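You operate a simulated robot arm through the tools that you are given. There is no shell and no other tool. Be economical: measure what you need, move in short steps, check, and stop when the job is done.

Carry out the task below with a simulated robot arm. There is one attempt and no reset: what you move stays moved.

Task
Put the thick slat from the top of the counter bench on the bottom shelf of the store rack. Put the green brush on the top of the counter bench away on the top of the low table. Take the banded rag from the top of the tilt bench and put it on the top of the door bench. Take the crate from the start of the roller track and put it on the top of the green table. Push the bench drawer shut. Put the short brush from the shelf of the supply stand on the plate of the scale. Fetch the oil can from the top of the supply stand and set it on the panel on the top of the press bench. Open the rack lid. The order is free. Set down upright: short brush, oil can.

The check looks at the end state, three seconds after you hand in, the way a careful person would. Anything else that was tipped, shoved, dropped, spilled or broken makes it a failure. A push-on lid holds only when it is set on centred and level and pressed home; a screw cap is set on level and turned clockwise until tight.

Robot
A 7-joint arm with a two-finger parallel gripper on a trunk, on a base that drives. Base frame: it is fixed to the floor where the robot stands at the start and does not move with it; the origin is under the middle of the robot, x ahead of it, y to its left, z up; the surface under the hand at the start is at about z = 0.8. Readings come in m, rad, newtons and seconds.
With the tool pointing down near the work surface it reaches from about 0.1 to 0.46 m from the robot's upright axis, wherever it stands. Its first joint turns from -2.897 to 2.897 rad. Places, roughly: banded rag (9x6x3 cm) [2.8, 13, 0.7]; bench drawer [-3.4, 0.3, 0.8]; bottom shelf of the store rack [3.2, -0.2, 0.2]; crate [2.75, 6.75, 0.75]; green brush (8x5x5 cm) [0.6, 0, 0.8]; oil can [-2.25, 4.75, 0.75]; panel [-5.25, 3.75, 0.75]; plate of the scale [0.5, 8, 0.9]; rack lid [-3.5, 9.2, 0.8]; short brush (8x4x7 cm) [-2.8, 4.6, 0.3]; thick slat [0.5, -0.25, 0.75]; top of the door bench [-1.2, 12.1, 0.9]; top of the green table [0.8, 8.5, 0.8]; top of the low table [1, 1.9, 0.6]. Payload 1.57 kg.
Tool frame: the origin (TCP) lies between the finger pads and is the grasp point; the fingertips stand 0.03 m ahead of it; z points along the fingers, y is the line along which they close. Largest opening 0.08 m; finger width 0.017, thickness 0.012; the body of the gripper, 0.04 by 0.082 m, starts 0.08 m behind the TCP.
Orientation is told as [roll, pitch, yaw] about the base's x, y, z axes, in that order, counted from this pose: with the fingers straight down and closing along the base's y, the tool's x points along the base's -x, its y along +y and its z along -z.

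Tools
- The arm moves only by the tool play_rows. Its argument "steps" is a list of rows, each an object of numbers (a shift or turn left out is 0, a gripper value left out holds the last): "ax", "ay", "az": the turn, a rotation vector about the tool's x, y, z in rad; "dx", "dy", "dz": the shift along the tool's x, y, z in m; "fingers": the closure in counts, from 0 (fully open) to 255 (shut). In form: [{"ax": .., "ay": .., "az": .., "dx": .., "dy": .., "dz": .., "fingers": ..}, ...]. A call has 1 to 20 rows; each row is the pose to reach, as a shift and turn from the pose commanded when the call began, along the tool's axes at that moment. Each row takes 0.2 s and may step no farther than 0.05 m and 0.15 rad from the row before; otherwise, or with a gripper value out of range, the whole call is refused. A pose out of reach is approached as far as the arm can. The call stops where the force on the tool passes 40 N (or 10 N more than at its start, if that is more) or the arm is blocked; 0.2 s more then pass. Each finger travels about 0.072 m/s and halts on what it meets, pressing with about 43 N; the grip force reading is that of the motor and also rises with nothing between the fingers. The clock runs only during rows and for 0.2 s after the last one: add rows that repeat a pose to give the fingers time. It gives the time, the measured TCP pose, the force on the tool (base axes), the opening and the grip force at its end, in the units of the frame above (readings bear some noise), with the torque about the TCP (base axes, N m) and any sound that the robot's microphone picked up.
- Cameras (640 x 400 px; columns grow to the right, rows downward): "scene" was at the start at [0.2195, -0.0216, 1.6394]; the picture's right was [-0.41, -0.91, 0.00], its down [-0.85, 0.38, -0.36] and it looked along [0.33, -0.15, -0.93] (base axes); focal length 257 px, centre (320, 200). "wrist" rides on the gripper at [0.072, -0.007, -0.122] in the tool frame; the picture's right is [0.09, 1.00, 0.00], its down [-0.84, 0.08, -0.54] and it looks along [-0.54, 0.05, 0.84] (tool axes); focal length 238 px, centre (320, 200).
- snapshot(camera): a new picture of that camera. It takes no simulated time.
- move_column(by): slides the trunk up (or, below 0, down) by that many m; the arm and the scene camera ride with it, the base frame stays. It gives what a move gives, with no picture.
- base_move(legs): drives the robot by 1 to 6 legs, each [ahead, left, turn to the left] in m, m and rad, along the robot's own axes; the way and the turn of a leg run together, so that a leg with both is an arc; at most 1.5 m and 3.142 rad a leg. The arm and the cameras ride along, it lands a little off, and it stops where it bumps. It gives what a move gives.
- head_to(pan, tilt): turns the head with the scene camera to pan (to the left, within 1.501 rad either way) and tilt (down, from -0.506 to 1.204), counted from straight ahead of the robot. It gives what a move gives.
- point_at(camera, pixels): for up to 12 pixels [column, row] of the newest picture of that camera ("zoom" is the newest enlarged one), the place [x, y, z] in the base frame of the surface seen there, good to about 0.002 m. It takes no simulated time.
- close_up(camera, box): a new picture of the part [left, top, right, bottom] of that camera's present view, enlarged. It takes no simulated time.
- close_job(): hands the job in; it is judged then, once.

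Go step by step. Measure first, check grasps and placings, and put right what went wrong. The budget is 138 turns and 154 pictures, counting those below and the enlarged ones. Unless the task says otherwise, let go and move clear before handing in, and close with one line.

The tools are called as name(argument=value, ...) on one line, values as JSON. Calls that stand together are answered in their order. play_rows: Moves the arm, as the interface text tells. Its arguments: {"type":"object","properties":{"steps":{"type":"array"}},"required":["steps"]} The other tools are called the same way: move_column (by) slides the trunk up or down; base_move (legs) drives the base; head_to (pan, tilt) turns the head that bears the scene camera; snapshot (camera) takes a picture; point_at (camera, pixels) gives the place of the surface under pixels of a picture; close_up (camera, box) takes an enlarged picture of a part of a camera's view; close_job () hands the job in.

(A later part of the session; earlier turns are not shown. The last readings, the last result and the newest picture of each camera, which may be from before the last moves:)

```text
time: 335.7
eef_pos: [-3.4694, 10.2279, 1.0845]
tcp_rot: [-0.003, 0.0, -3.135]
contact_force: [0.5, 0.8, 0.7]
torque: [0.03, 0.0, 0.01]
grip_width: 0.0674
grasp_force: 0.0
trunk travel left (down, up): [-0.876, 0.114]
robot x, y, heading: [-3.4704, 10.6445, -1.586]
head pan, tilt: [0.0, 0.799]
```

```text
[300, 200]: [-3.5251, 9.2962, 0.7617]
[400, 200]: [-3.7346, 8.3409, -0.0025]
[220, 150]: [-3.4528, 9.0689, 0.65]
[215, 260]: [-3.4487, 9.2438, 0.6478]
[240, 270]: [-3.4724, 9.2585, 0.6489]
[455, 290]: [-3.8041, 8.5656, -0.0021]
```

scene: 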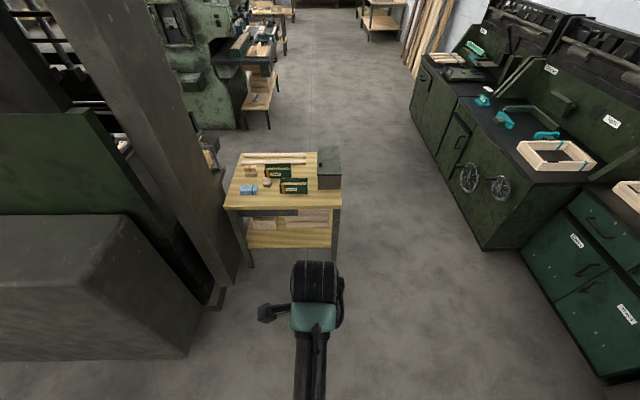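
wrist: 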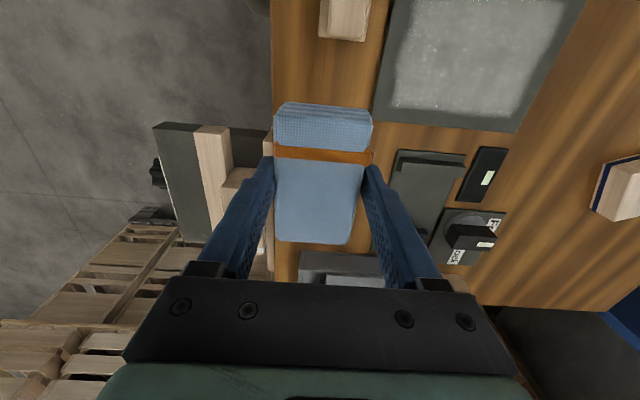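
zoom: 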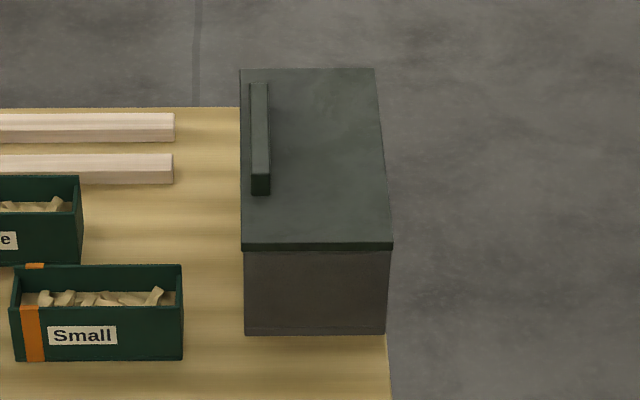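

There's a 1 m aisle on the west. Go to about (-4.02,9.2) facing east.

base_move(legs=[[0, -0.53, 0], [1.44, 0, 0], [0, 0, 1.585]])

head_to(pan=0, tilt=1.1)

snapshot(camera="scene")

snapshot(camera="wrist")

```text
time: 349.4
eef_pos: [-3.6026, 9.2373, 1.0845]
tcp_rot: [-0.003, -0.001, -1.543]
contact_force: [-0.1, 0.3, 1.0]
torque: [0.05, 0.0, 0.0]
grip_width: 0.0675
grasp_force: 0.1
trunk travel left (down, up): [-0.876, 0.114]
robot x, y, heading: [-4.0238, 9.2259, 0.013]
head pan, tilt: [0.0, 0.799]
```

```text
time: 350.2
eef_pos: [-3.6031, 9.2368, 1.0846]
tcp_rot: [-0.002, -0.001, -1.542]
contact_force: [0.3, -0.3, 0.2]
torque: [-0.05, 0.0, 0.0]
grip_width: 0.0677
grasp_force: 0.0
trunk travel left (down, up): [-0.876, 0.114]
robot x, y, heading: [-4.018, 9.2278, 0.011]
head pan, tilt: [0.0, 1.1]
```

```text
94 pictures are left
```

scene: 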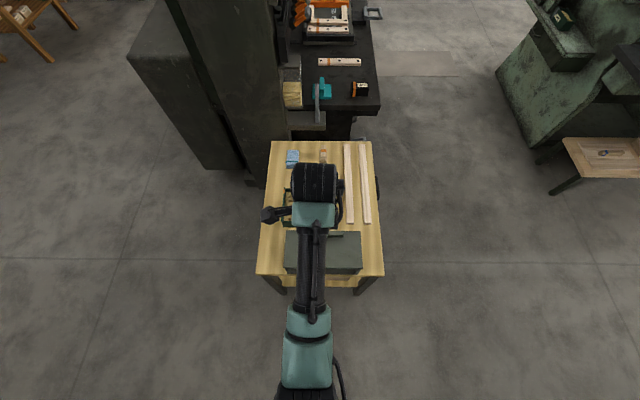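

```text
93 pictures are left
```

wrist: 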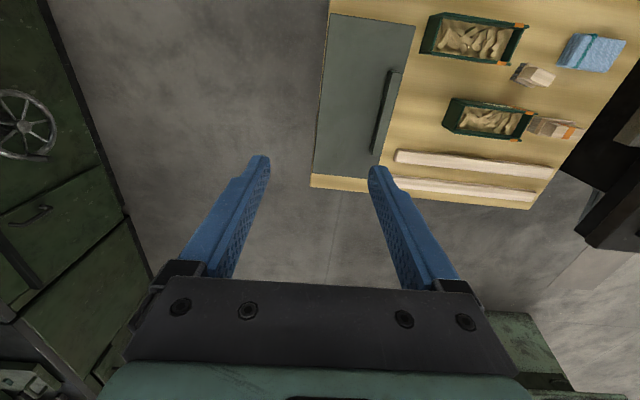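

point_at(camera="wrist", pixels=[[394, 72], [376, 152], [385, 115], [380, 115], [392, 90], [330, 30], [412, 30], [318, 168], [374, 170], [345, 100], [400, 115], [350, 178]])

close_up(camera="wrist", box=[300, 0, 440, 190])

```text
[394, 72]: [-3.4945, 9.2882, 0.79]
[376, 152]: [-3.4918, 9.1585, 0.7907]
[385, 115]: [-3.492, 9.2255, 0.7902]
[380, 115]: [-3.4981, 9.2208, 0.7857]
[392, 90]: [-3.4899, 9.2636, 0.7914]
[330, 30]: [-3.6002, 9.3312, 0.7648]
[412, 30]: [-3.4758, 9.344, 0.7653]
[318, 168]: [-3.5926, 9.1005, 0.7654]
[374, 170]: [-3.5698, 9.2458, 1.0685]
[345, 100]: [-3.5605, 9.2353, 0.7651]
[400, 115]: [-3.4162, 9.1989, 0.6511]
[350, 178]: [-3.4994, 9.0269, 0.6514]
```

```text
2.11 times, centred on (370, 95) of wrist
```

zoom: 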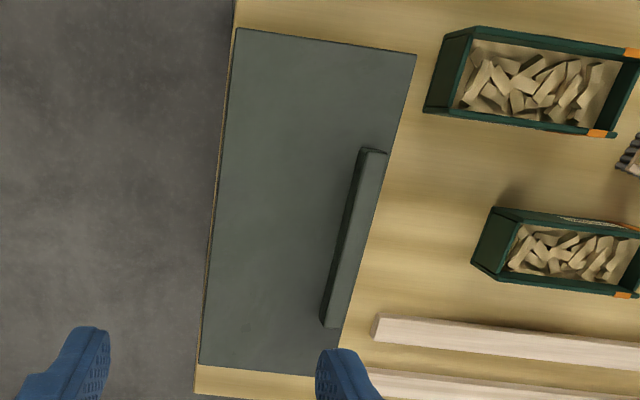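

Handle centre (-3.491,9.222), top 0.791; lid top 0.765, hinge along x≈-3.603. Lower the trunk 0.25, then reach forward over the handle.

move_column(by=-0.22)

play_rows(steps=[{"dy": 0.035, "dx": -0.008, "fingers": 0}, {"dy": 0.07, "dx": -0.015}, {"dy": 0.109, "dx": -0.018, "az": -0.02}, {"dy": 0.109, "dx": -0.018, "az": -0.02}])

snapshot(camera="wrist")

```text
time: 352.5
eef_pos: [-3.6034, 9.2378, 0.8649]
tcp_rot: [-0.002, -0.001, -1.543]
contact_force: [-0.1, 0.3, 0.0]
torque: [-0.02, 0.02, -0.01]
grip_width: 0.0675
grasp_force: 0.0
trunk travel left (down, up): [-0.656, 0.334]
robot x, y, heading: [-4.0249, 9.2269, 0.005]
head pan, tilt: [0.0, 1.1]
```

```text
time: 353.5
eef_pos: [-3.4935, 9.2222, 0.8653]
tcp_rot: [0.001, 0.0, -1.523]
contact_force: [0.7, 0.7, 0.4]
torque: [0.02, -0.02, -0.02]
grip_width: 0.08
grasp_force: 0.1
trunk travel left (down, up): [-0.656, 0.334]
robot x, y, heading: [-4.0209, 9.225, 0.012]
head pan, tilt: [0.0, 1.1]
```

```text
91 pictures are left
```

wrist: 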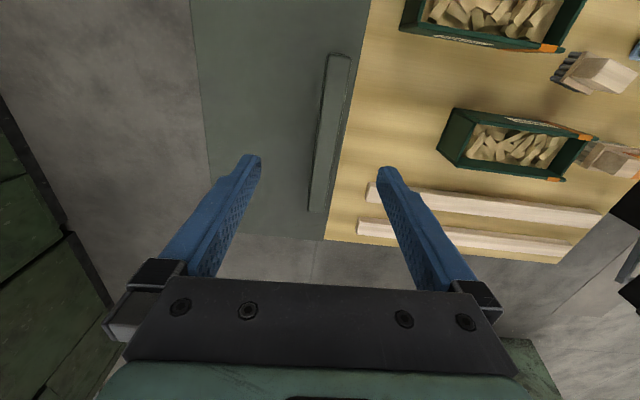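

Reach works. Square up the yaw, descend to 0.799 and grip the handle.

play_rows(steps=[{"az": 0.048, "dz": 0.02, "dy": 0.002}, {"az": 0.048, "dz": 0.045, "dy": 0.002}, {"az": 0.048, "dz": 0.06, "dy": 0.002}, {"az": 0.048, "dz": 0.066, "dy": 0.002}, {"az": 0.048, "dz": 0.066, "dy": 0.002, "fingers": 255}, {"az": 0.048, "dz": 0.066, "dy": 0.002}, {"az": 0.048, "dz": 0.066, "dy": 0.002}, {"az": 0.048, "dz": 0.066, "dy": 0.002}, {"az": 0.048, "dz": 0.066, "dy": 0.002}, {"az": 0.048, "dz": 0.066, "dy": 0.002}])

```text
time: 355.7
eef_pos: [-3.4899, 9.2228, 0.7995]
tcp_rot: [0.006, -0.001, -1.571]
contact_force: [20.7, -1.1, 4.3]
torque: [0.14, -0.32, 0.03]
grip_width: 0.0175
grasp_force: 31.8
trunk travel left (down, up): [-0.656, 0.334]
robot x, y, heading: [-4.0214, 9.2275, 0.011]
head pan, tilt: [0.0, 1.1]
```

Handle gripped (0.0175). Swing the lid along the arc about the hinge to 0.6 rad first.

play_rows(steps=[{"dy": 0.002}, {"ax": -0.12, "dy": -0.004, "dz": -0.0133}, {"ax": -0.24, "dy": -0.0115, "dz": -0.0259}, {"ax": -0.36, "dy": -0.0205, "dz": -0.0375}, {"ax": -0.48, "dy": -0.031, "dz": -0.048}, {"ax": -0.6, "dy": -0.0425, "dz": -0.0571}, {"ax": -0.6, "dy": -0.0425, "dz": -0.0571}])

snapshot(camera="wrist")

```text
time: 357.3
eef_pos: [-3.5341, 9.2231, 0.8571]
tcp_rot: [0.601, 0.001, -1.57]
contact_force: [11.0, 2.8, 4.1]
torque: [-0.03, -0.68, -0.11]
grip_width: 0.018
grasp_force: 32.6
trunk travel left (down, up): [-0.656, 0.334]
robot x, y, heading: [-4.0211, 9.2248, 0.008]
head pan, tilt: [0.0, 1.1]
```

```text
90 pictures are left
```

wrist: 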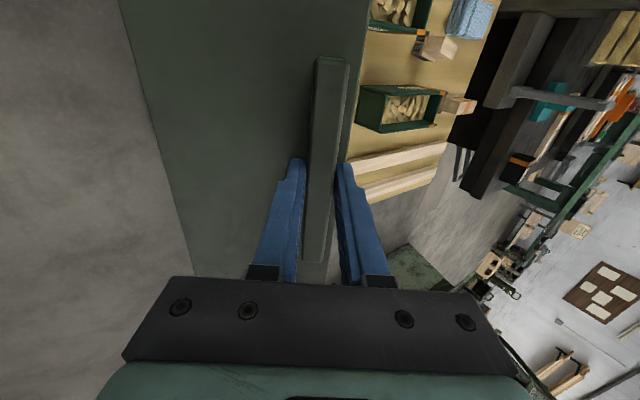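

Lid follows. Continue with the same arc another 0.84 rad (to ≈1.44).

play_rows(steps=[{"ax": -0.12, "dy": -0.0045, "dz": -0.0133}, {"ax": -0.24, "dy": -0.0115, "dz": -0.0259}, {"ax": -0.36, "dy": -0.0205, "dz": -0.0375}, {"ax": -0.48, "dy": -0.0305, "dz": -0.048}, {"ax": -0.6, "dy": -0.042, "dz": -0.0571}, {"ax": -0.72, "dy": -0.0545, "dz": -0.0649}, {"ax": -0.84, "dy": -0.0675, "dz": -0.0711}])

snapshot(camera="wrist")

snapshot(camera="scene")

```text
time: 358.9
eef_pos: [-3.6318, 9.2225, 0.8739]
tcp_rot: [1.437, 0.0, -1.571]
contact_force: [5.7, 2.9, -2.9]
torque: [0.33, -0.56, 0.29]
grip_width: 0.0178
grasp_force: 33.2
trunk travel left (down, up): [-0.656, 0.334]
robot x, y, heading: [-4.022, 9.2254, 0.007]
head pan, tilt: [0.0, 1.1]
```

```text
89 pictures are left
```

wrist: 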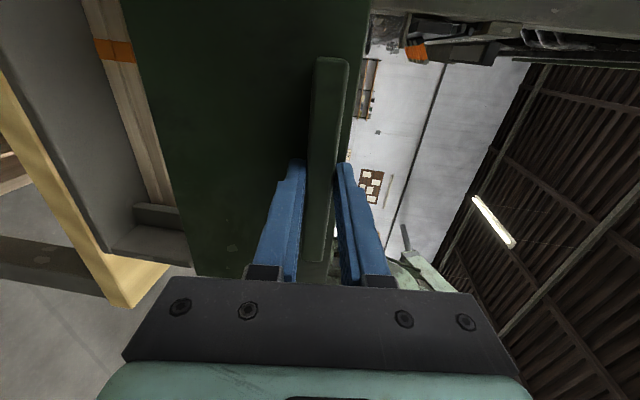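

```text
88 pictures are left
```

scene: 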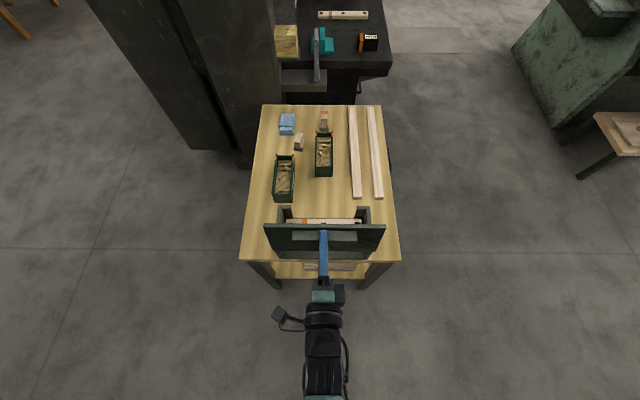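

The lid is at about 82°. Push it on past vertical until it resists.

play_rows(steps=[{"ax": -0.1, "dy": -0.0038, "dz": -0.011}, {"ax": -0.2, "dy": -0.0095, "dz": -0.0218}, {"ax": -0.3, "dy": -0.016, "dz": -0.0318}, {"ax": -0.4, "dy": -0.0245, "dz": -0.0411}])

```text
time: 359.9
eef_pos: [-3.6729, 9.2224, 0.8545]
tcp_rot: [1.828, 0.002, -1.572]
contact_force: [14.4, 2.0, -15.0]
torque: [0.36, -0.34, -0.47]
grip_width: 0.0179
grasp_force: 32.7
trunk travel left (down, up): [-0.656, 0.334]
robot x, y, heading: [-4.02, 9.2263, 0.015]
head pan, tilt: [0.0, 1.1]
```

Lid at ≈105°. Release and withdraw, then look.

play_rows(steps=[{"fingers": 0}, {"fingers": 0}, {"fingers": 0}, {"dz": -0.03}, {"dz": -0.05}])

base_move(legs=[[-0.2, 0, 0]])

snapshot(camera="scene")

```text
time: 361.1
eef_pos: [-3.7222, 9.2219, 0.8445]
tcp_rot: [1.838, 0.002, -1.572]
contact_force: [-0.1, -1.0, -0.4]
torque: [0.0, -0.02, 0.01]
grip_width: 0.0799
grasp_force: 0.2
trunk travel left (down, up): [-0.656, 0.334]
robot x, y, heading: [-4.0191, 9.2245, 0.008]
head pan, tilt: [0.0, 1.1]
```

```text
time: 362.7
eef_pos: [-3.9207, 9.2199, 0.8449]
tcp_rot: [1.839, 0.001, -1.569]
contact_force: [-0.5, -0.9, -0.1]
torque: [-0.02, -0.01, -0.02]
grip_width: 0.0801
grasp_force: 0.0
trunk travel left (down, up): [-0.656, 0.334]
robot x, y, heading: [-4.2197, 9.2231, 0.015]
head pan, tilt: [0.0, 1.1]
```

```text
87 pictures are left
```

scene: 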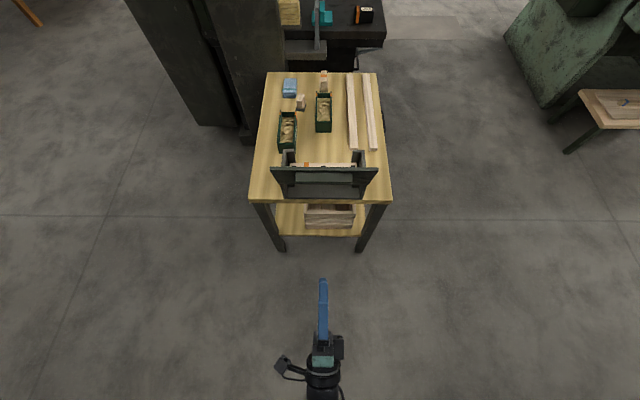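

The lid stays open. Restore the arm to tool-down, raise the trunk, and head south along the aisle toward the supply stand.

play_rows(steps=[{"ax": 0.14, "dy": 0.02, "dz": 0.01}, {"ax": 0.28, "dy": 0.04, "dz": 0.02}, {"ax": 0.42, "dy": 0.06, "dz": 0.03}, {"ax": 0.56, "dy": 0.08, "dz": 0.04}, {"ax": 0.7, "dy": 0.1, "dz": 0.05}, {"ax": 0.84, "dy": 0.12, "dz": 0.06}, {"ax": 0.98, "dy": 0.14, "dz": 0.07}, {"ax": 1.12, "dy": 0.15, "dz": 0.08}, {"ax": 1.26, "dy": 0.15, "dz": 0.09}, {"ax": 1.4, "dy": 0.15, "dz": 0.1}, {"ax": 1.54, "dy": 0.15, "dz": 0.12}, {"ax": 1.68, "dy": 0.15, "dz": 0.13}, {"ax": 1.82, "dy": 0.15, "dz": 0.14}, {"ax": 1.839, "dy": 0.15, "dz": 0.15}])

move_column(by=0.22)

base_move(legs=[[0, 0, -1.586], [1.2, 0, 0]])

head_to(pan=0.35, tilt=0.45)

snapshot(camera="scene")

```text
time: 365.7
eef_pos: [-3.8153, 9.2185, 1.0295]
tcp_rot: [-0.004, 0.0, -1.567]
contact_force: [0.0, 0.4, -0.7]
torque: [0.05, -0.02, -0.02]
grip_width: 0.08
grasp_force: 0.0
out of reach, approached as far as the arm can: row 6, 7, 8, 9, 10, 11, 12
trunk travel left (down, up): [-0.656, 0.334]
robot x, y, heading: [-4.2205, 9.2257, 0.009]
head pan, tilt: [0.0, 1.1]
```

```text
time: 368.0
eef_pos: [-3.8158, 9.2195, 1.2487]
tcp_rot: [0.0, -0.001, -1.568]
contact_force: [0.0, 0.2, -0.1]
torque: [0.01, 0.0, -0.02]
grip_width: 0.08
grasp_force: 0.0
trunk travel left (down, up): [-0.876, 0.114]
robot x, y, heading: [-4.2193, 9.2278, 0.007]
head pan, tilt: [0.0, 1.1]
```

```text
time: 378.0
eef_pos: [-4.2466, 7.6156, 1.2498]
tcp_rot: [-0.001, 0.001, 3.119]
contact_force: [0.0, 0.3, 0.0]
torque: [0.04, 0.01, -0.03]
grip_width: 0.08
grasp_force: 0.0
trunk travel left (down, up): [-0.876, 0.114]
robot x, y, heading: [-4.2332, 8.0208, -1.584]
head pan, tilt: [0.0, 1.1]
```

```text
time: 379.0
eef_pos: [-4.2469, 7.6156, 1.2487]
tcp_rot: [-0.001, 0.0, 3.119]
contact_force: [-0.5, 0.4, -1.0]
torque: [-0.02, 0.02, -0.04]
grip_width: 0.0801
grasp_force: 0.0
trunk travel left (down, up): [-0.876, 0.114]
robot x, y, heading: [-4.231, 8.0203, -1.587]
head pan, tilt: [0.351, 0.45]
```

```text
86 pictures are left
```

scene: 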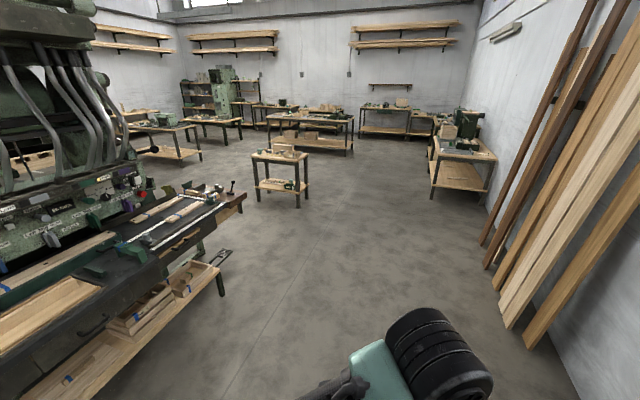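

The supply stand is at (280,180), the press bench at (460,165). Drive closer.

base_move(legs=[[1.4, 0.4, 0], [1.0, 0.3, 0]])

head_to(pan=0.6, tilt=0.7)

snapshot(camera="scene")

```text
time: 391.3
eef_pos: [-3.5974, 5.1877, 1.2487]
tcp_rot: [0.0, -0.001, 3.106]
contact_force: [-0.2, 0.0, -0.1]
torque: [0.03, 0.0, 0.0]
grip_width: 0.08
grasp_force: 0.1
trunk travel left (down, up): [-0.876, 0.114]
robot x, y, heading: [-3.5753, 5.5901, -1.597]
head pan, tilt: [0.351, 0.45]
```

```text
time: 392.1
eef_pos: [-3.5967, 5.1877, 1.2476]
tcp_rot: [-0.002, -0.001, 3.105]
contact_force: [0.4, 0.1, -0.8]
torque: [-0.01, -0.01, -0.02]
grip_width: 0.0799
grasp_force: 0.1
trunk travel left (down, up): [-0.876, 0.114]
robot x, y, heading: [-3.5839, 5.5942, -1.601]
head pan, tilt: [0.6, 0.7]
```

```text
85 pictures are left
```

scene: 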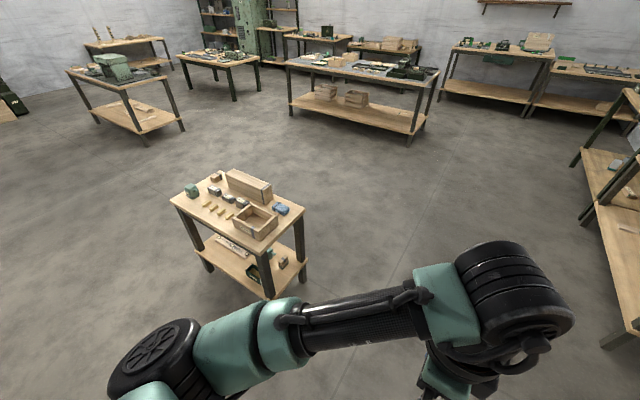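

close_up(camera="scene", box=[160, 155, 320, 305])

point_at(camera="scene", pixels=[[191, 192], [214, 178], [283, 263], [253, 272], [265, 240], [302, 210], [175, 200], [232, 172], [270, 285], [281, 290]])

```text
2.67 times, centred on (240, 230) of scene
```

zoom: 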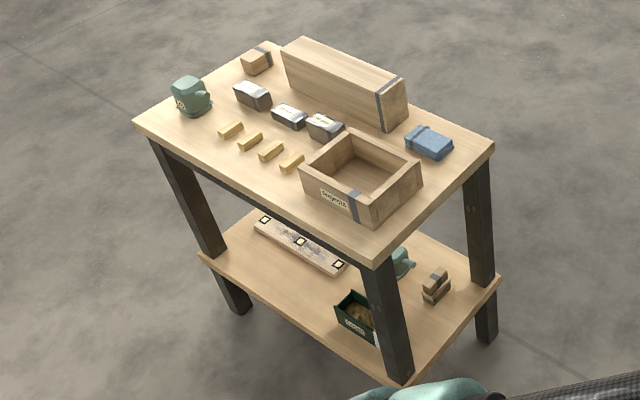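

```text
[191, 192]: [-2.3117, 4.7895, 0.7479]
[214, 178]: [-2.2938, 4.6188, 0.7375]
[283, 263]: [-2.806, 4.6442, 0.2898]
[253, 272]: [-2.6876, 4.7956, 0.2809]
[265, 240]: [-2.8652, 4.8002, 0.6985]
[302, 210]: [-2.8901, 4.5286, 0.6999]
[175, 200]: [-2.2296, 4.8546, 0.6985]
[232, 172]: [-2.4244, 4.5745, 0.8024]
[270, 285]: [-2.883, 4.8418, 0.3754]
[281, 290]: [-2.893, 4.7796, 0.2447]
```

The oil can is at (-2.31,4.79) on the stand top; the short brush at (-2.806,4.644) on the shelf. Move to the north side in front of the can.

base_move(legs=[[0, 1.27, 0.03], [0.28, 0, 0]])

move_column(by=-0.2)

snapshot(camera="wrist")

head_to(pan=0, tilt=1.1)

snapshot(camera="scene")

```text
time: 400.0
eef_pos: [-2.3245, 4.8885, 1.2495]
tcp_rot: [0.001, 0.0, 3.132]
contact_force: [0.6, 0.6, 0.2]
torque: [0.0, 0.0, 0.0]
grip_width: 0.0799
grasp_force: 0.1
trunk travel left (down, up): [-0.876, 0.114]
robot x, y, heading: [-2.3199, 5.2909, -1.572]
head pan, tilt: [0.6, 0.7]
```

```text
time: 402.2
eef_pos: [-2.3252, 4.8879, 1.0493]
tcp_rot: [-0.002, 0.0, 3.133]
contact_force: [-0.4, -0.6, -0.7]
torque: [0.0, 0.0, -0.03]
grip_width: 0.08
grasp_force: 0.1
trunk travel left (down, up): [-0.676, 0.314]
robot x, y, heading: [-2.3191, 5.2936, -1.57]
head pan, tilt: [0.6, 0.7]
```

```text
83 pictures are left
```

wrist: 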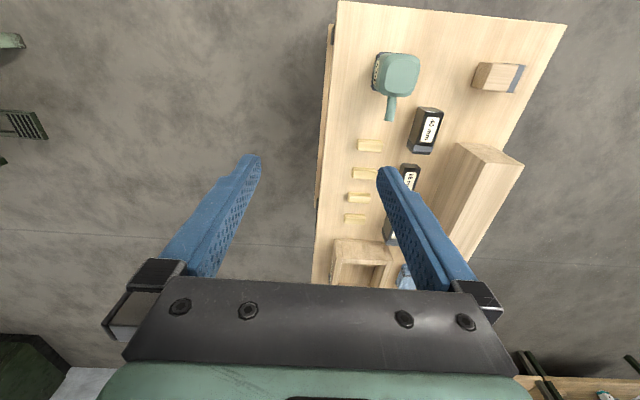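

```text
time: 403.2
eef_pos: [-2.325, 4.887, 1.0493]
tcp_rot: [-0.002, 0.001, 3.134]
contact_force: [-0.4, 1.1, -0.3]
torque: [0.0, 0.04, 0.02]
grip_width: 0.08
grasp_force: 0.0
trunk travel left (down, up): [-0.676, 0.314]
robot x, y, heading: [-2.3149, 5.2924, -1.569]
head pan, tilt: [0.0, 1.1]
```

```text
82 pictures are left
```

scene: 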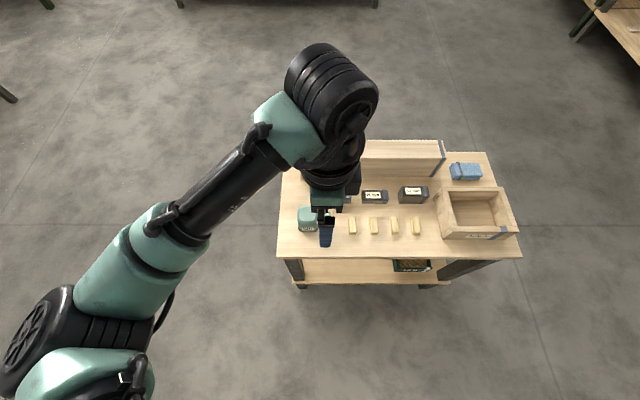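

Measuring the can's top and the enlarged view.

close_up(camera="wrist", box=[340, 30, 440, 140])

point_at(camera="wrist", pixels=[[400, 60], [400, 75], [384, 60], [416, 60], [384, 88], [414, 90], [390, 115], [376, 75], [350, 75], [400, 93]])

```text
3.64 times, centred on (390, 85) of wrist
```

zoom: 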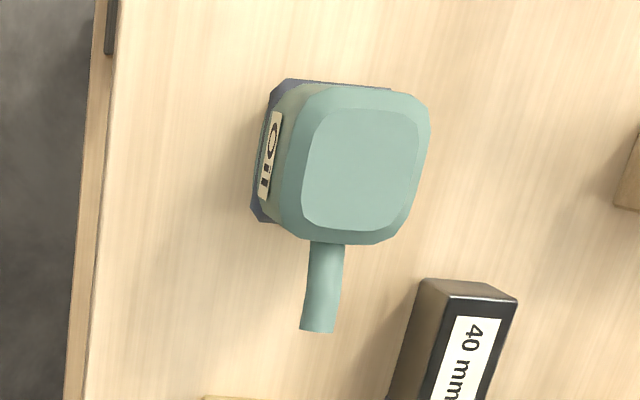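

```text
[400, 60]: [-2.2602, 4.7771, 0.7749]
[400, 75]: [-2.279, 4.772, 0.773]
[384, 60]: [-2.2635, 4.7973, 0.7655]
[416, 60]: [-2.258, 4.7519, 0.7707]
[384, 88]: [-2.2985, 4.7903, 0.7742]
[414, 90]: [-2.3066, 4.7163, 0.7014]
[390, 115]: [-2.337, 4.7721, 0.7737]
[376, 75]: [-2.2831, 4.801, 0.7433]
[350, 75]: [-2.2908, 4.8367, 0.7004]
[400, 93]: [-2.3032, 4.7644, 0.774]
```

Can centre (-2.279,4.775), about 6 cm square, top 0.775, spout toward -x; closing along y is right. Drive 0.06 closer and descend in one sequence.

base_move(legs=[[0.06, 0, 0]])

play_rows(steps=[{"dx": 0.023, "dy": 0.026, "dz": 0.03}, {"dx": 0.046, "dy": 0.053, "dz": 0.06}, {"dx": 0.046, "dy": 0.053, "dz": 0.1}, {"dx": 0.046, "dy": 0.053, "dz": 0.14}, {"dx": 0.046, "dy": 0.053, "dz": 0.18}, {"dx": 0.046, "dy": 0.053, "dz": 0.2}])

snapshot(camera="wrist")

```text
time: 404.1
eef_pos: [-2.3249, 4.8266, 1.0483]
tcp_rot: [-0.002, 0.001, 3.132]
contact_force: [0.3, 0.6, -0.5]
torque: [0.03, -0.02, -0.04]
grip_width: 0.0802
grasp_force: 0.1
trunk travel left (down, up): [-0.676, 0.314]
robot x, y, heading: [-2.3156, 5.232, -1.564]
head pan, tilt: [0.0, 1.1]
```

```text
time: 405.5
eef_pos: [-2.2796, 4.7749, 0.8476]
tcp_rot: [0.0, 0.0, 3.133]
contact_force: [0.1, -0.2, -0.4]
torque: [-0.02, 0.04, -0.05]
grip_width: 0.0803
grasp_force: 0.0
trunk travel left (down, up): [-0.676, 0.314]
robot x, y, heading: [-2.3153, 5.2341, -1.569]
head pan, tilt: [0.0, 1.1]
```

```text
80 pictures are left
```

wrist: 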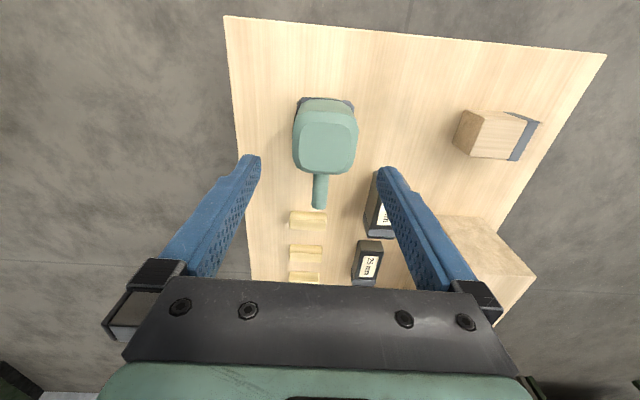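

Aligned. Descend 0.105, close, and lift.

play_rows(steps=[{"dz": 0.04}, {"dz": 0.08}, {"dz": 0.105}, {"dz": 0.105, "fingers": 255}, {"dz": 0.105}, {"dz": 0.105}, {"dz": 0.105}, {"dz": 0.105}, {"dz": 0.08}, {"dz": 0.04}, {"dz": 0.0}, {"dz": -0.05}, {"dz": -0.1}])

snapshot(camera="wrist")

```text
time: 408.3
eef_pos: [-2.2788, 4.7754, 0.9506]
tcp_rot: [-0.001, -0.001, 3.131]
contact_force: [-0.7, 0.7, -1.0]
torque: [0.02, -0.05, 0.0]
grip_width: 0.057
grasp_force: 43.3
trunk travel left (down, up): [-0.676, 0.314]
robot x, y, heading: [-2.3175, 5.2308, -1.571]
head pan, tilt: [0.0, 1.1]
```

```text
79 pictures are left
```

wrist: 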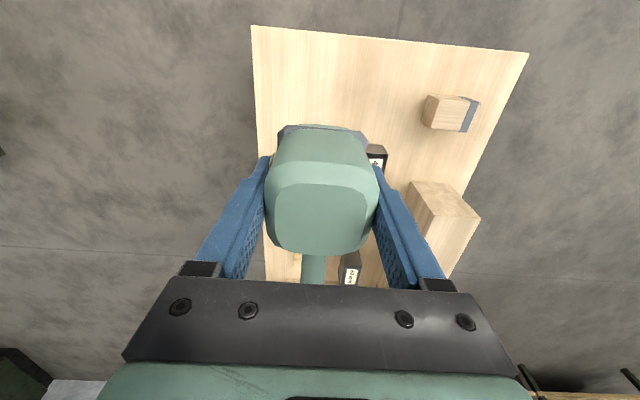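

Can held (0.057). Raise the trunk and drive to the press bench, facing west.

move_column(by=0.2)

base_move(legs=[[-0.3, 0, 0], [0, -1.5, 0], [0, 0, -1.571], [0, 1.5, 0], [0, 0.25, 0]])

head_to(pan=0, tilt=0.7)

snapshot(camera="scene")

```text
time: 410.5
eef_pos: [-2.2796, 4.7741, 1.1492]
tcp_rot: [0.002, 0.0, 3.132]
contact_force: [-1.3, -0.2, -2.5]
torque: [0.0, 0.02, 0.0]
grip_width: 0.0569
grasp_force: 43.5
trunk travel left (down, up): [-0.876, 0.114]
robot x, y, heading: [-2.3168, 5.2308, -1.566]
head pan, tilt: [0.0, 1.1]
```

```text
time: 431.8
eef_pos: [-4.2234, 3.7259, 1.1505]
tcp_rot: [-0.001, 0.0, 1.605]
contact_force: [0.1, -0.1, -1.7]
torque: [0.0, 0.03, 0.06]
grip_width: 0.057
grasp_force: 42.7
trunk travel left (down, up): [-0.876, 0.114]
robot x, y, heading: [-3.7676, 3.7825, -3.097]
head pan, tilt: [0.0, 1.1]
```

```text
time: 432.7
eef_pos: [-4.2235, 3.7251, 1.1491]
tcp_rot: [0.001, 0.0, 1.606]
contact_force: [-0.2, 0.1, -2.5]
torque: [0.01, 0.02, 0.02]
grip_width: 0.0571
grasp_force: 42.7
trunk travel left (down, up): [-0.876, 0.114]
robot x, y, heading: [-3.7656, 3.7846, -3.094]
head pan, tilt: [0.0, 0.7]
```

```text
78 pictures are left
```

scene: 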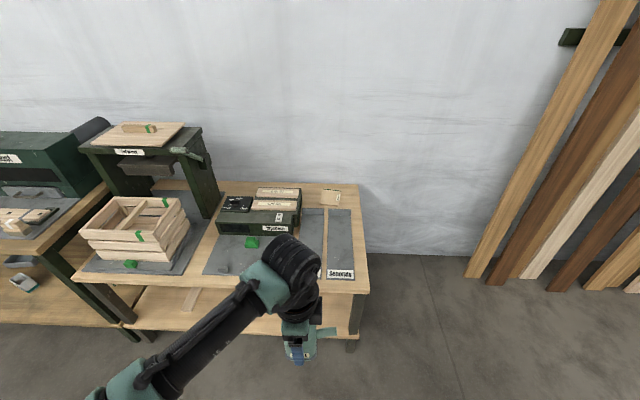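

Enlarging the bench top to identify the panel.

close_up(camera="scene", box=[200, 175, 370, 295])

point_at(camera="scene", pixels=[[313, 225], [340, 240], [330, 200], [262, 195], [255, 205], [220, 260], [150, 265], [135, 210], [255, 225], [340, 272], [358, 280]])

```text
3.33 times, centred on (285, 235) of scene
```

zoom: 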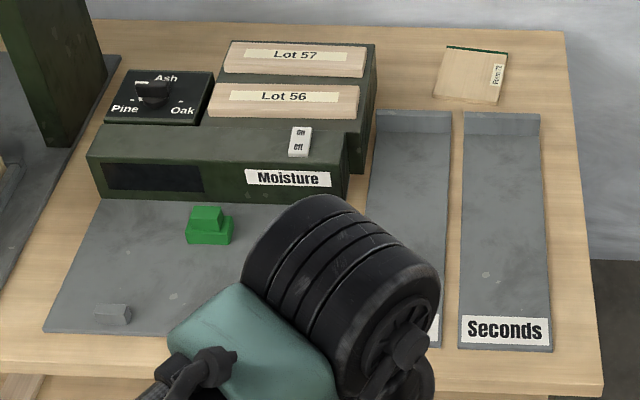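

```text
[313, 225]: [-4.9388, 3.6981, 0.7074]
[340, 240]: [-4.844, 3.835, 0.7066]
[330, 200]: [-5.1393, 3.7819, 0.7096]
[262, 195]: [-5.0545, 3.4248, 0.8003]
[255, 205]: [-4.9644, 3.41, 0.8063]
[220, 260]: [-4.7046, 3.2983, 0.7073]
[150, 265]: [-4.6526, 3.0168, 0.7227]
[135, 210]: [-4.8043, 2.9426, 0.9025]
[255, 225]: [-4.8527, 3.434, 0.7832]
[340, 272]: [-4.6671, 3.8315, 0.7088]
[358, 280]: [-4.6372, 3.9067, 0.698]
```

The small wooden board at zoom (472,75) near (-5.17,3.78) fits the panel's listed place. Measuring it.

point_at(camera="zoom", pixels=[[450, 50], [505, 60], [438, 92], [497, 98], [470, 75], [435, 100], [520, 75], [410, 120], [560, 40], [460, 35]])

close_up(camera="scene", box=[305, 175, 355, 215])

```text
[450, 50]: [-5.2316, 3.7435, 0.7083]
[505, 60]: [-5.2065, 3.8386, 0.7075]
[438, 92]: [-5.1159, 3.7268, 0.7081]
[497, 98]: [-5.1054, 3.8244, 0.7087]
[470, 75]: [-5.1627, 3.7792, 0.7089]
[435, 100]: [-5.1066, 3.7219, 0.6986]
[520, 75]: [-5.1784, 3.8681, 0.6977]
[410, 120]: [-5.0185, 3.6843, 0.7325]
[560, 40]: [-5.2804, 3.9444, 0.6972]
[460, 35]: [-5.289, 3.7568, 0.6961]
```

```text
10.00 times, centred on (330, 195) of scene
```

zoom: 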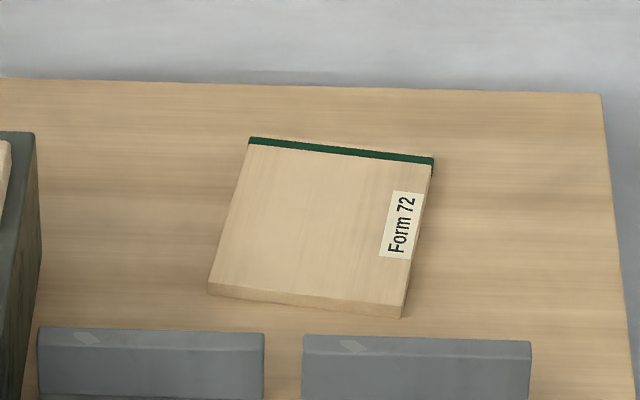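

Panel top 0.708, centre (-5.168,3.783). Drive the can over it at height (robot hovering past the bench edge as at the counter).

base_move(legs=[[0.5, -0.103, 0], [0.47, 0, 0]])

move_column(by=-0.075)

snapshot(camera="wrist")

```text
time: 436.9
eef_pos: [-4.8956, 3.8015, 1.1479]
tcp_rot: [-0.004, 0.0, 1.597]
contact_force: [0.0, 0.8, -2.3]
torque: [0.05, -0.03, -0.02]
grip_width: 0.057
grasp_force: 43.2
trunk travel left (down, up): [-0.876, 0.114]
robot x, y, heading: [-4.4373, 3.8571, -3.102]
head pan, tilt: [0.0, 0.7]
stopped in leg 2: the robot was blocked; the commanded pose is now the measured one
```

```text
time: 438.1
eef_pos: [-4.8918, 3.8027, 1.0752]
tcp_rot: [0.0, -0.001, 1.597]
contact_force: [-0.2, 0.2, -1.3]
torque: [-0.02, 0.01, -0.02]
grip_width: 0.0572
grasp_force: 42.9
trunk travel left (down, up): [-0.801, 0.189]
robot x, y, heading: [-4.4355, 3.8555, -3.109]
head pan, tilt: [0.0, 0.7]
```

```text
75 pictures are left
```

wrist: 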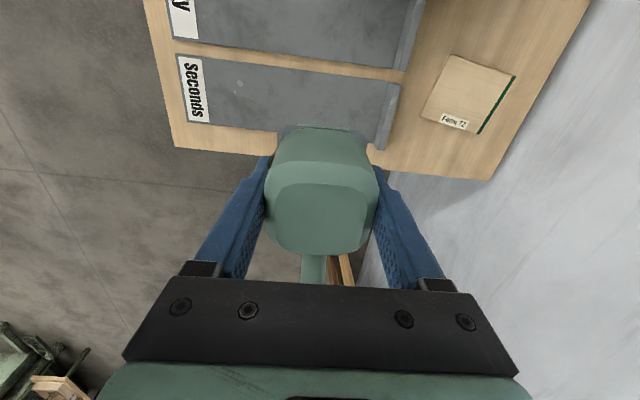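

The base was blocked by the bench at x≈-4.44 (base half-size ≈0.2). The panel is better reached from the bench's north end; check the space there.

base_move(legs=[[-0.25, 0, 0]])

head_to(pan=-0.6, tilt=0.8)

snapshot(camera="scene")

point_at(camera="wrist", pixels=[[420, 168], [480, 178], [400, 165]])

```text
time: 439.9
eef_pos: [-4.6447, 3.8113, 1.0741]
tcp_rot: [0.002, -0.001, 1.597]
contact_force: [0.0, -0.4, -1.6]
torque: [0.01, -0.03, 0.0]
grip_width: 0.0572
grasp_force: 42.7
trunk travel left (down, up): [-0.801, 0.189]
robot x, y, heading: [-4.1906, 3.8644, -3.109]
head pan, tilt: [0.0, 0.7]
```

```text
time: 440.9
eef_pos: [-4.6446, 3.8112, 1.0741]
tcp_rot: [-0.001, 0.001, 1.596]
contact_force: [-0.5, 1.0, -1.8]
torque: [-0.01, 0.0, 0.01]
grip_width: 0.0569
grasp_force: 43.2
trunk travel left (down, up): [-0.801, 0.189]
robot x, y, heading: [-4.1918, 3.8661, -3.103]
head pan, tilt: [-0.6, 0.799]
```

```text
74 pictures are left
```

scene: 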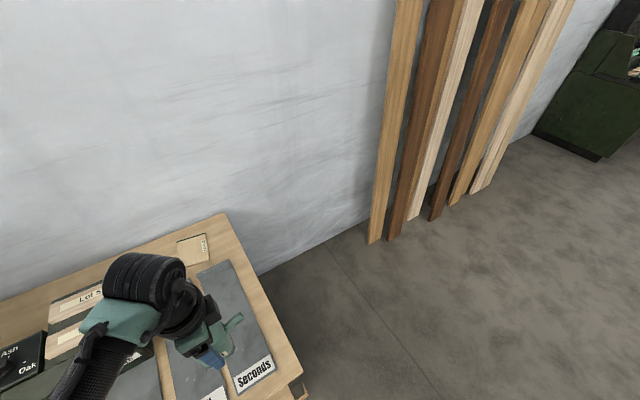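

```text
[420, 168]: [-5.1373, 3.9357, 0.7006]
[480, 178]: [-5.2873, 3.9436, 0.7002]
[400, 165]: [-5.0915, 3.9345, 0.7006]
```

point_at(camera="scene", pixels=[[372, 240], [392, 238], [340, 238], [262, 275], [300, 260], [434, 218], [300, 385], [225, 215]])

```text
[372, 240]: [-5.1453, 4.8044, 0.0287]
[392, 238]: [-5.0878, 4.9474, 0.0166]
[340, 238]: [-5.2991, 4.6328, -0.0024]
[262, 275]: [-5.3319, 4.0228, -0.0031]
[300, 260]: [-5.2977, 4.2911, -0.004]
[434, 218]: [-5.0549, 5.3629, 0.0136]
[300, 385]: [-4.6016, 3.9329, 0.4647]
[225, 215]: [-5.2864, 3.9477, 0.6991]
```

Free floor north of the bench (wall x≈-5.33, lumber from y≈4.78). Go there facing south.

base_move(legs=[[0, -0.48, 0], [0, 0, 1.532], [0, -0.87, 0]])

snapshot(camera="wrist")

```text
time: 451.0
eef_pos: [-4.9236, 3.8784, 1.0725]
tcp_rot: [-0.002, -0.02, 3.138]
contact_force: [-0.8, -1.1, -0.6]
torque: [-0.02, 0.0, 0.01]
grip_width: 0.0568
grasp_force: 43.2
trunk travel left (down, up): [-0.801, 0.189]
robot x, y, heading: [-4.9827, 4.3366, -1.565]
head pan, tilt: [-0.6, 0.799]
stopped in leg 3: the robot was blocked; the commanded pose is now the measured one
```

```text
73 pictures are left
```

wrist: 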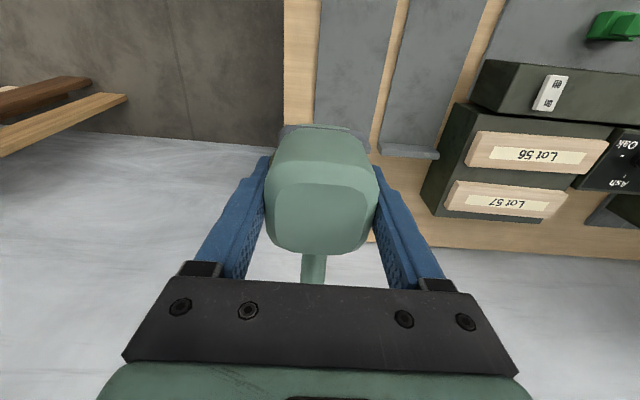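

Blocked near the wall at x≈-4.98; that's still within reach (0.456). Step off the wall, advance 0.13, then swing the arm west.

base_move(legs=[[0.0, 0.02, 0], [0.135, 0, 0]])

play_rows(steps=[{"dx": -0.04}, {"dx": -0.08}, {"dx": -0.12}, {"dx": -0.16}, {"dx": -0.16}])

snapshot(camera="wrist")

head_to(pan=-0.2, tilt=1.1)

snapshot(camera="scene")

```text
time: 452.7
eef_pos: [-4.9132, 3.7457, 1.0737]
tcp_rot: [-0.001, -0.009, 3.141]
contact_force: [0.4, -0.3, -1.5]
torque: [0.0, 0.01, 0.03]
grip_width: 0.0571
grasp_force: 43.3
trunk travel left (down, up): [-0.801, 0.189]
robot x, y, heading: [-4.9567, 4.2057, -1.563]
head pan, tilt: [-0.6, 0.799]
```

```text
time: 453.9
eef_pos: [-5.0739, 3.7457, 1.0755]
tcp_rot: [0.0, -0.008, 3.141]
contact_force: [0.2, 0.1, -1.4]
torque: [0.02, -0.01, 0.01]
grip_width: 0.0569
grasp_force: 42.7
trunk travel left (down, up): [-0.801, 0.189]
robot x, y, heading: [-4.9608, 4.2024, -1.568]
head pan, tilt: [-0.6, 0.799]
```

```text
72 pictures are left
```

wrist: 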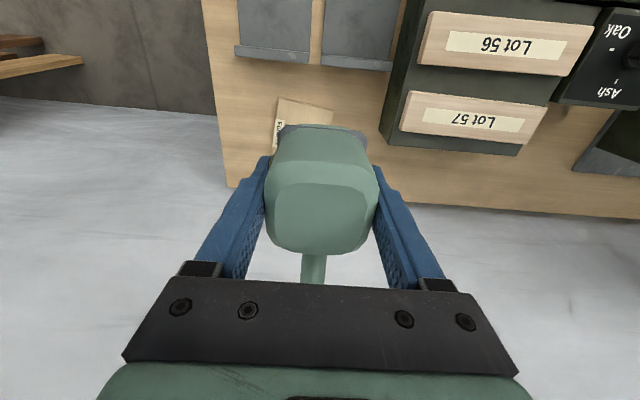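

```text
time: 454.8
eef_pos: [-5.0734, 3.745, 1.0759]
tcp_rot: [0.001, -0.007, 3.141]
contact_force: [0.1, 0.3, -1.2]
torque: [-0.02, -0.03, -0.02]
grip_width: 0.057
grasp_force: 42.8
trunk travel left (down, up): [-0.801, 0.189]
robot x, y, heading: [-4.9593, 4.2054, -1.562]
head pan, tilt: [-0.201, 1.1]
```

```text
71 pictures are left
```

scene: 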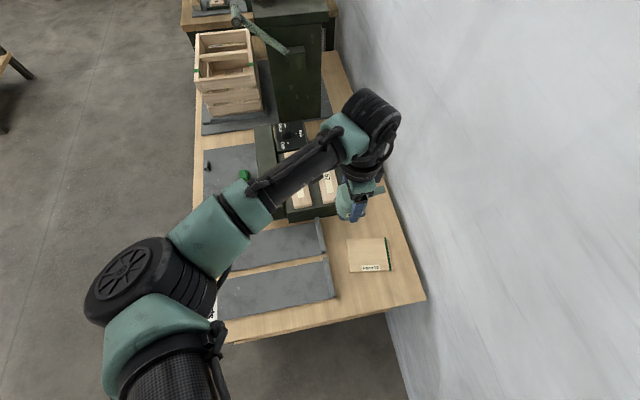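

Clear. Move the last 0.082 west and 0.038 back, lower trunk 0.12, and check.

play_rows(steps=[{"dx": -0.03, "dy": -0.015}, {"dx": -0.06, "dy": -0.03}, {"dx": -0.084, "dy": -0.038}, {"dx": -0.084, "dy": -0.038}])

move_column(by=-0.14)

snapshot(camera="wrist")

```text
time: 455.8
eef_pos: [-5.158, 3.7836, 1.0753]
tcp_rot: [0.001, -0.008, 3.139]
contact_force: [0.1, -0.5, -2.2]
torque: [0.03, -0.03, -0.02]
grip_width: 0.057
grasp_force: 42.9
trunk travel left (down, up): [-0.801, 0.189]
robot x, y, heading: [-4.9631, 4.2053, -1.565]
head pan, tilt: [-0.201, 1.1]
```

```text
time: 457.4
eef_pos: [-5.1591, 3.7837, 0.9343]
tcp_rot: [-0.002, -0.009, 3.14]
contact_force: [-0.1, -0.3, -1.8]
torque: [-0.04, -0.05, 0.0]
grip_width: 0.0568
grasp_force: 43.1
trunk travel left (down, up): [-0.661, 0.329]
robot x, y, heading: [-4.9648, 4.2026, -1.562]
head pan, tilt: [-0.201, 1.1]
```

```text
70 pictures are left
```

wrist: 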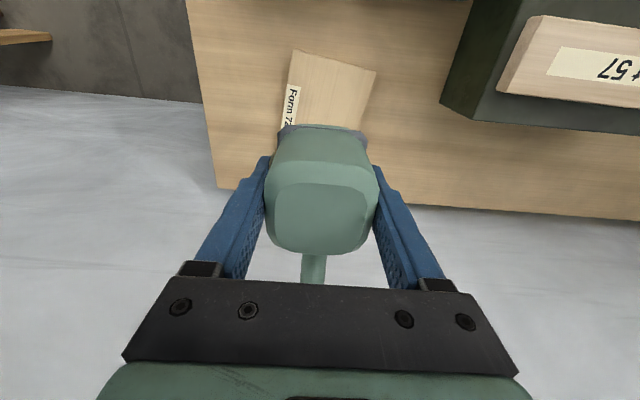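

Over the panel. Level the small tilt and lower 0.182.

play_rows(steps=[{"dz": 0.04, "ay": -0.008}, {"dz": 0.08, "ay": -0.008}, {"dz": 0.12, "ay": -0.008}, {"dz": 0.15, "ay": -0.008}, {"dz": 0.17, "ay": -0.008}, {"dz": 0.177, "ay": -0.008}, {"dz": 0.18, "ay": -0.008}, {"dz": 0.182, "ay": -0.008}, {"dz": 0.182, "ay": -0.008}])

snapshot(camera="wrist")

snapshot(camera="scene")

```text
time: 459.4
eef_pos: [-5.1603, 3.7825, 0.7558]
tcp_rot: [-0.001, -0.017, 3.14]
contact_force: [3.6, 5.6, 23.6]
torque: [0.31, -0.72, 0.11]
grip_width: 0.057
grasp_force: 42.4
trunk travel left (down, up): [-0.661, 0.329]
robot x, y, heading: [-4.9617, 4.2027, -1.558]
head pan, tilt: [-0.201, 1.1]
```

```text
69 pictures are left
```

wrist: 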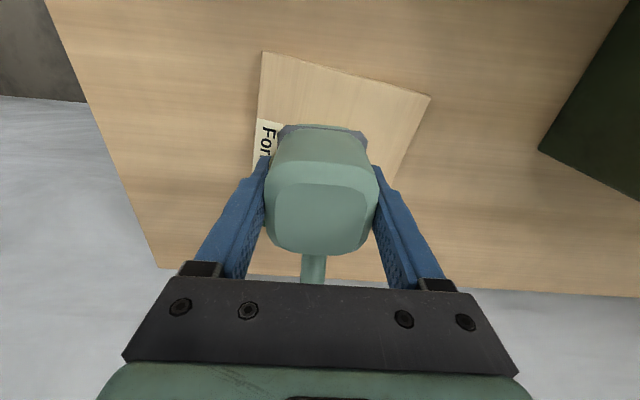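

```text
68 pictures are left
```

scene: 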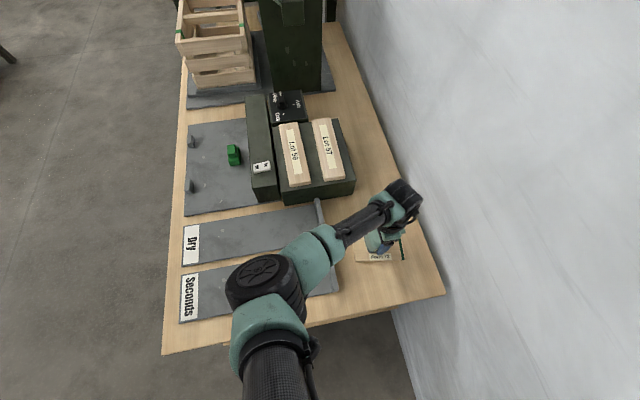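

Contact made, but I tilted the wrong way (-0.017). Lift 3 mm, level with ay +0.017, lower again.

play_rows(steps=[{"dz": -0.006}, {"dz": -0.006, "ay": 0.017}, {"dz": -0.003, "ay": 0.017}, {"dz": -0.001, "ay": 0.017}, {"dz": 0.0, "ay": 0.017}])

```text
time: 460.6
eef_pos: [-5.1599, 3.7834, 0.754]
tcp_rot: [-0.002, 0.0, 3.141]
contact_force: [3.2, 5.1, 17.3]
torque: [0.12, -0.28, 0.01]
grip_width: 0.0571
grasp_force: 43.1
trunk travel left (down, up): [-0.661, 0.329]
robot x, y, heading: [-4.9601, 4.2024, -1.56]
head pan, tilt: [-0.201, 1.1]
```

Level and pressed lightly (17 N). Ease off 1 mm, release, rise and check.

play_rows(steps=[{"dz": -0.0015}, {"dz": -0.0015, "fingers": 60}, {"dz": -0.0015, "fingers": 0}, {"dz": -0.0015}, {"dz": -0.0015}, {"dz": -0.04}, {"dz": -0.08}, {"dz": -0.12}, {"dz": -0.16}, {"dz": -0.2}])

snapshot(camera="wrist")

```text
time: 462.9
eef_pos: [-5.1607, 3.7832, 0.9528]
tcp_rot: [-0.001, -0.001, 3.141]
contact_force: [-0.1, 0.0, 0.6]
torque: [0.0, -0.04, -0.02]
grip_width: 0.0801
grasp_force: 0.1
trunk travel left (down, up): [-0.661, 0.329]
robot x, y, heading: [-4.9617, 4.2034, -1.564]
head pan, tilt: [-0.201, 1.1]
```

```text
67 pictures are left
```

wrist: 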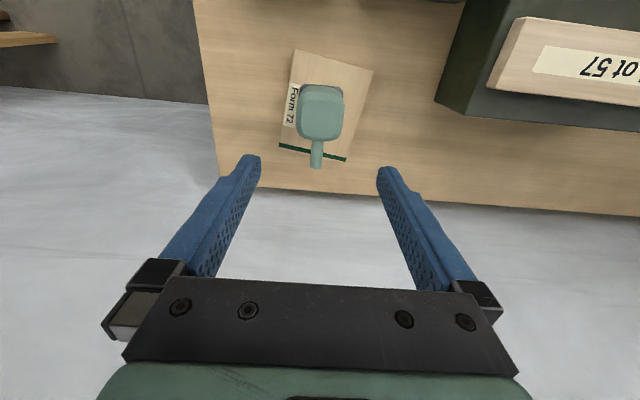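

The oil can stands upright on the panel. Next the drawer at (-3.4,0.3): pull the arm in, drive out and south, look.

play_rows(steps=[{"dx": 0.04}, {"dx": 0.08}, {"dx": 0.12}, {"dx": 0.16}, {"dx": 0.2}])

move_column(by=0.2)

base_move(legs=[[0, 1.2, 0], [1.4, 0, 0]])

head_to(pan=0, tilt=0.55)

snapshot(camera="scene")

```text
time: 464.1
eef_pos: [-4.9585, 3.7832, 0.9535]
tcp_rot: [-0.002, 0.001, 3.139]
contact_force: [0.8, 0.3, -0.1]
torque: [-0.03, 0.02, 0.0]
grip_width: 0.08
grasp_force: 0.1
trunk travel left (down, up): [-0.661, 0.329]
robot x, y, heading: [-4.9617, 4.2014, -1.565]
head pan, tilt: [-0.201, 1.1]
```

```text
time: 466.2
eef_pos: [-4.9581, 3.7833, 1.1536]
tcp_rot: [-0.001, 0.002, 3.139]
contact_force: [-0.1, -0.3, -0.1]
torque: [0.01, -0.01, 0.01]
grip_width: 0.0801
grasp_force: 0.1
trunk travel left (down, up): [-0.861, 0.129]
robot x, y, heading: [-4.9613, 4.2037, -1.56]
head pan, tilt: [-0.201, 1.1]
```

```text
time: 478.9
eef_pos: [-3.7457, 2.3968, 1.1534]
tcp_rot: [0.0, 0.01, -3.14]
contact_force: [-0.5, -1.1, 0.1]
torque: [0.03, -0.02, -0.01]
grip_width: 0.0802
grasp_force: 0.0
trunk travel left (down, up): [-0.861, 0.129]
robot x, y, heading: [-3.7414, 2.8141, -1.562]
head pan, tilt: [-0.201, 1.1]
```

```text
time: 479.9
eef_pos: [-3.7458, 2.3968, 1.1544]
tcp_rot: [0.001, 0.011, -3.139]
contact_force: [-0.6, 1.2, 0.2]
torque: [-0.02, -0.01, -0.02]
grip_width: 0.0798
grasp_force: 0.0
trunk travel left (down, up): [-0.861, 0.129]
robot x, y, heading: [-3.7448, 2.8118, -1.56]
head pan, tilt: [0.0, 0.55]
```

```text
66 pictures are left
```

scene: 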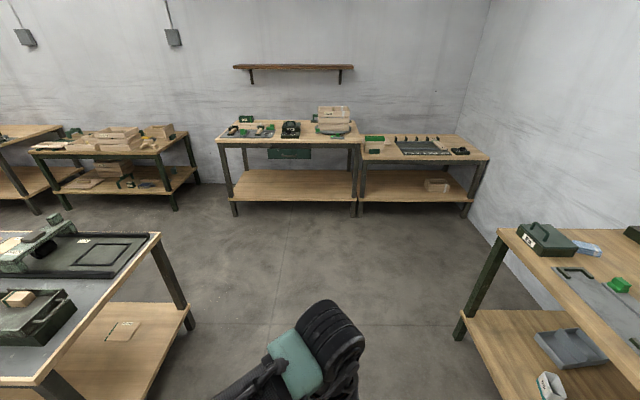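

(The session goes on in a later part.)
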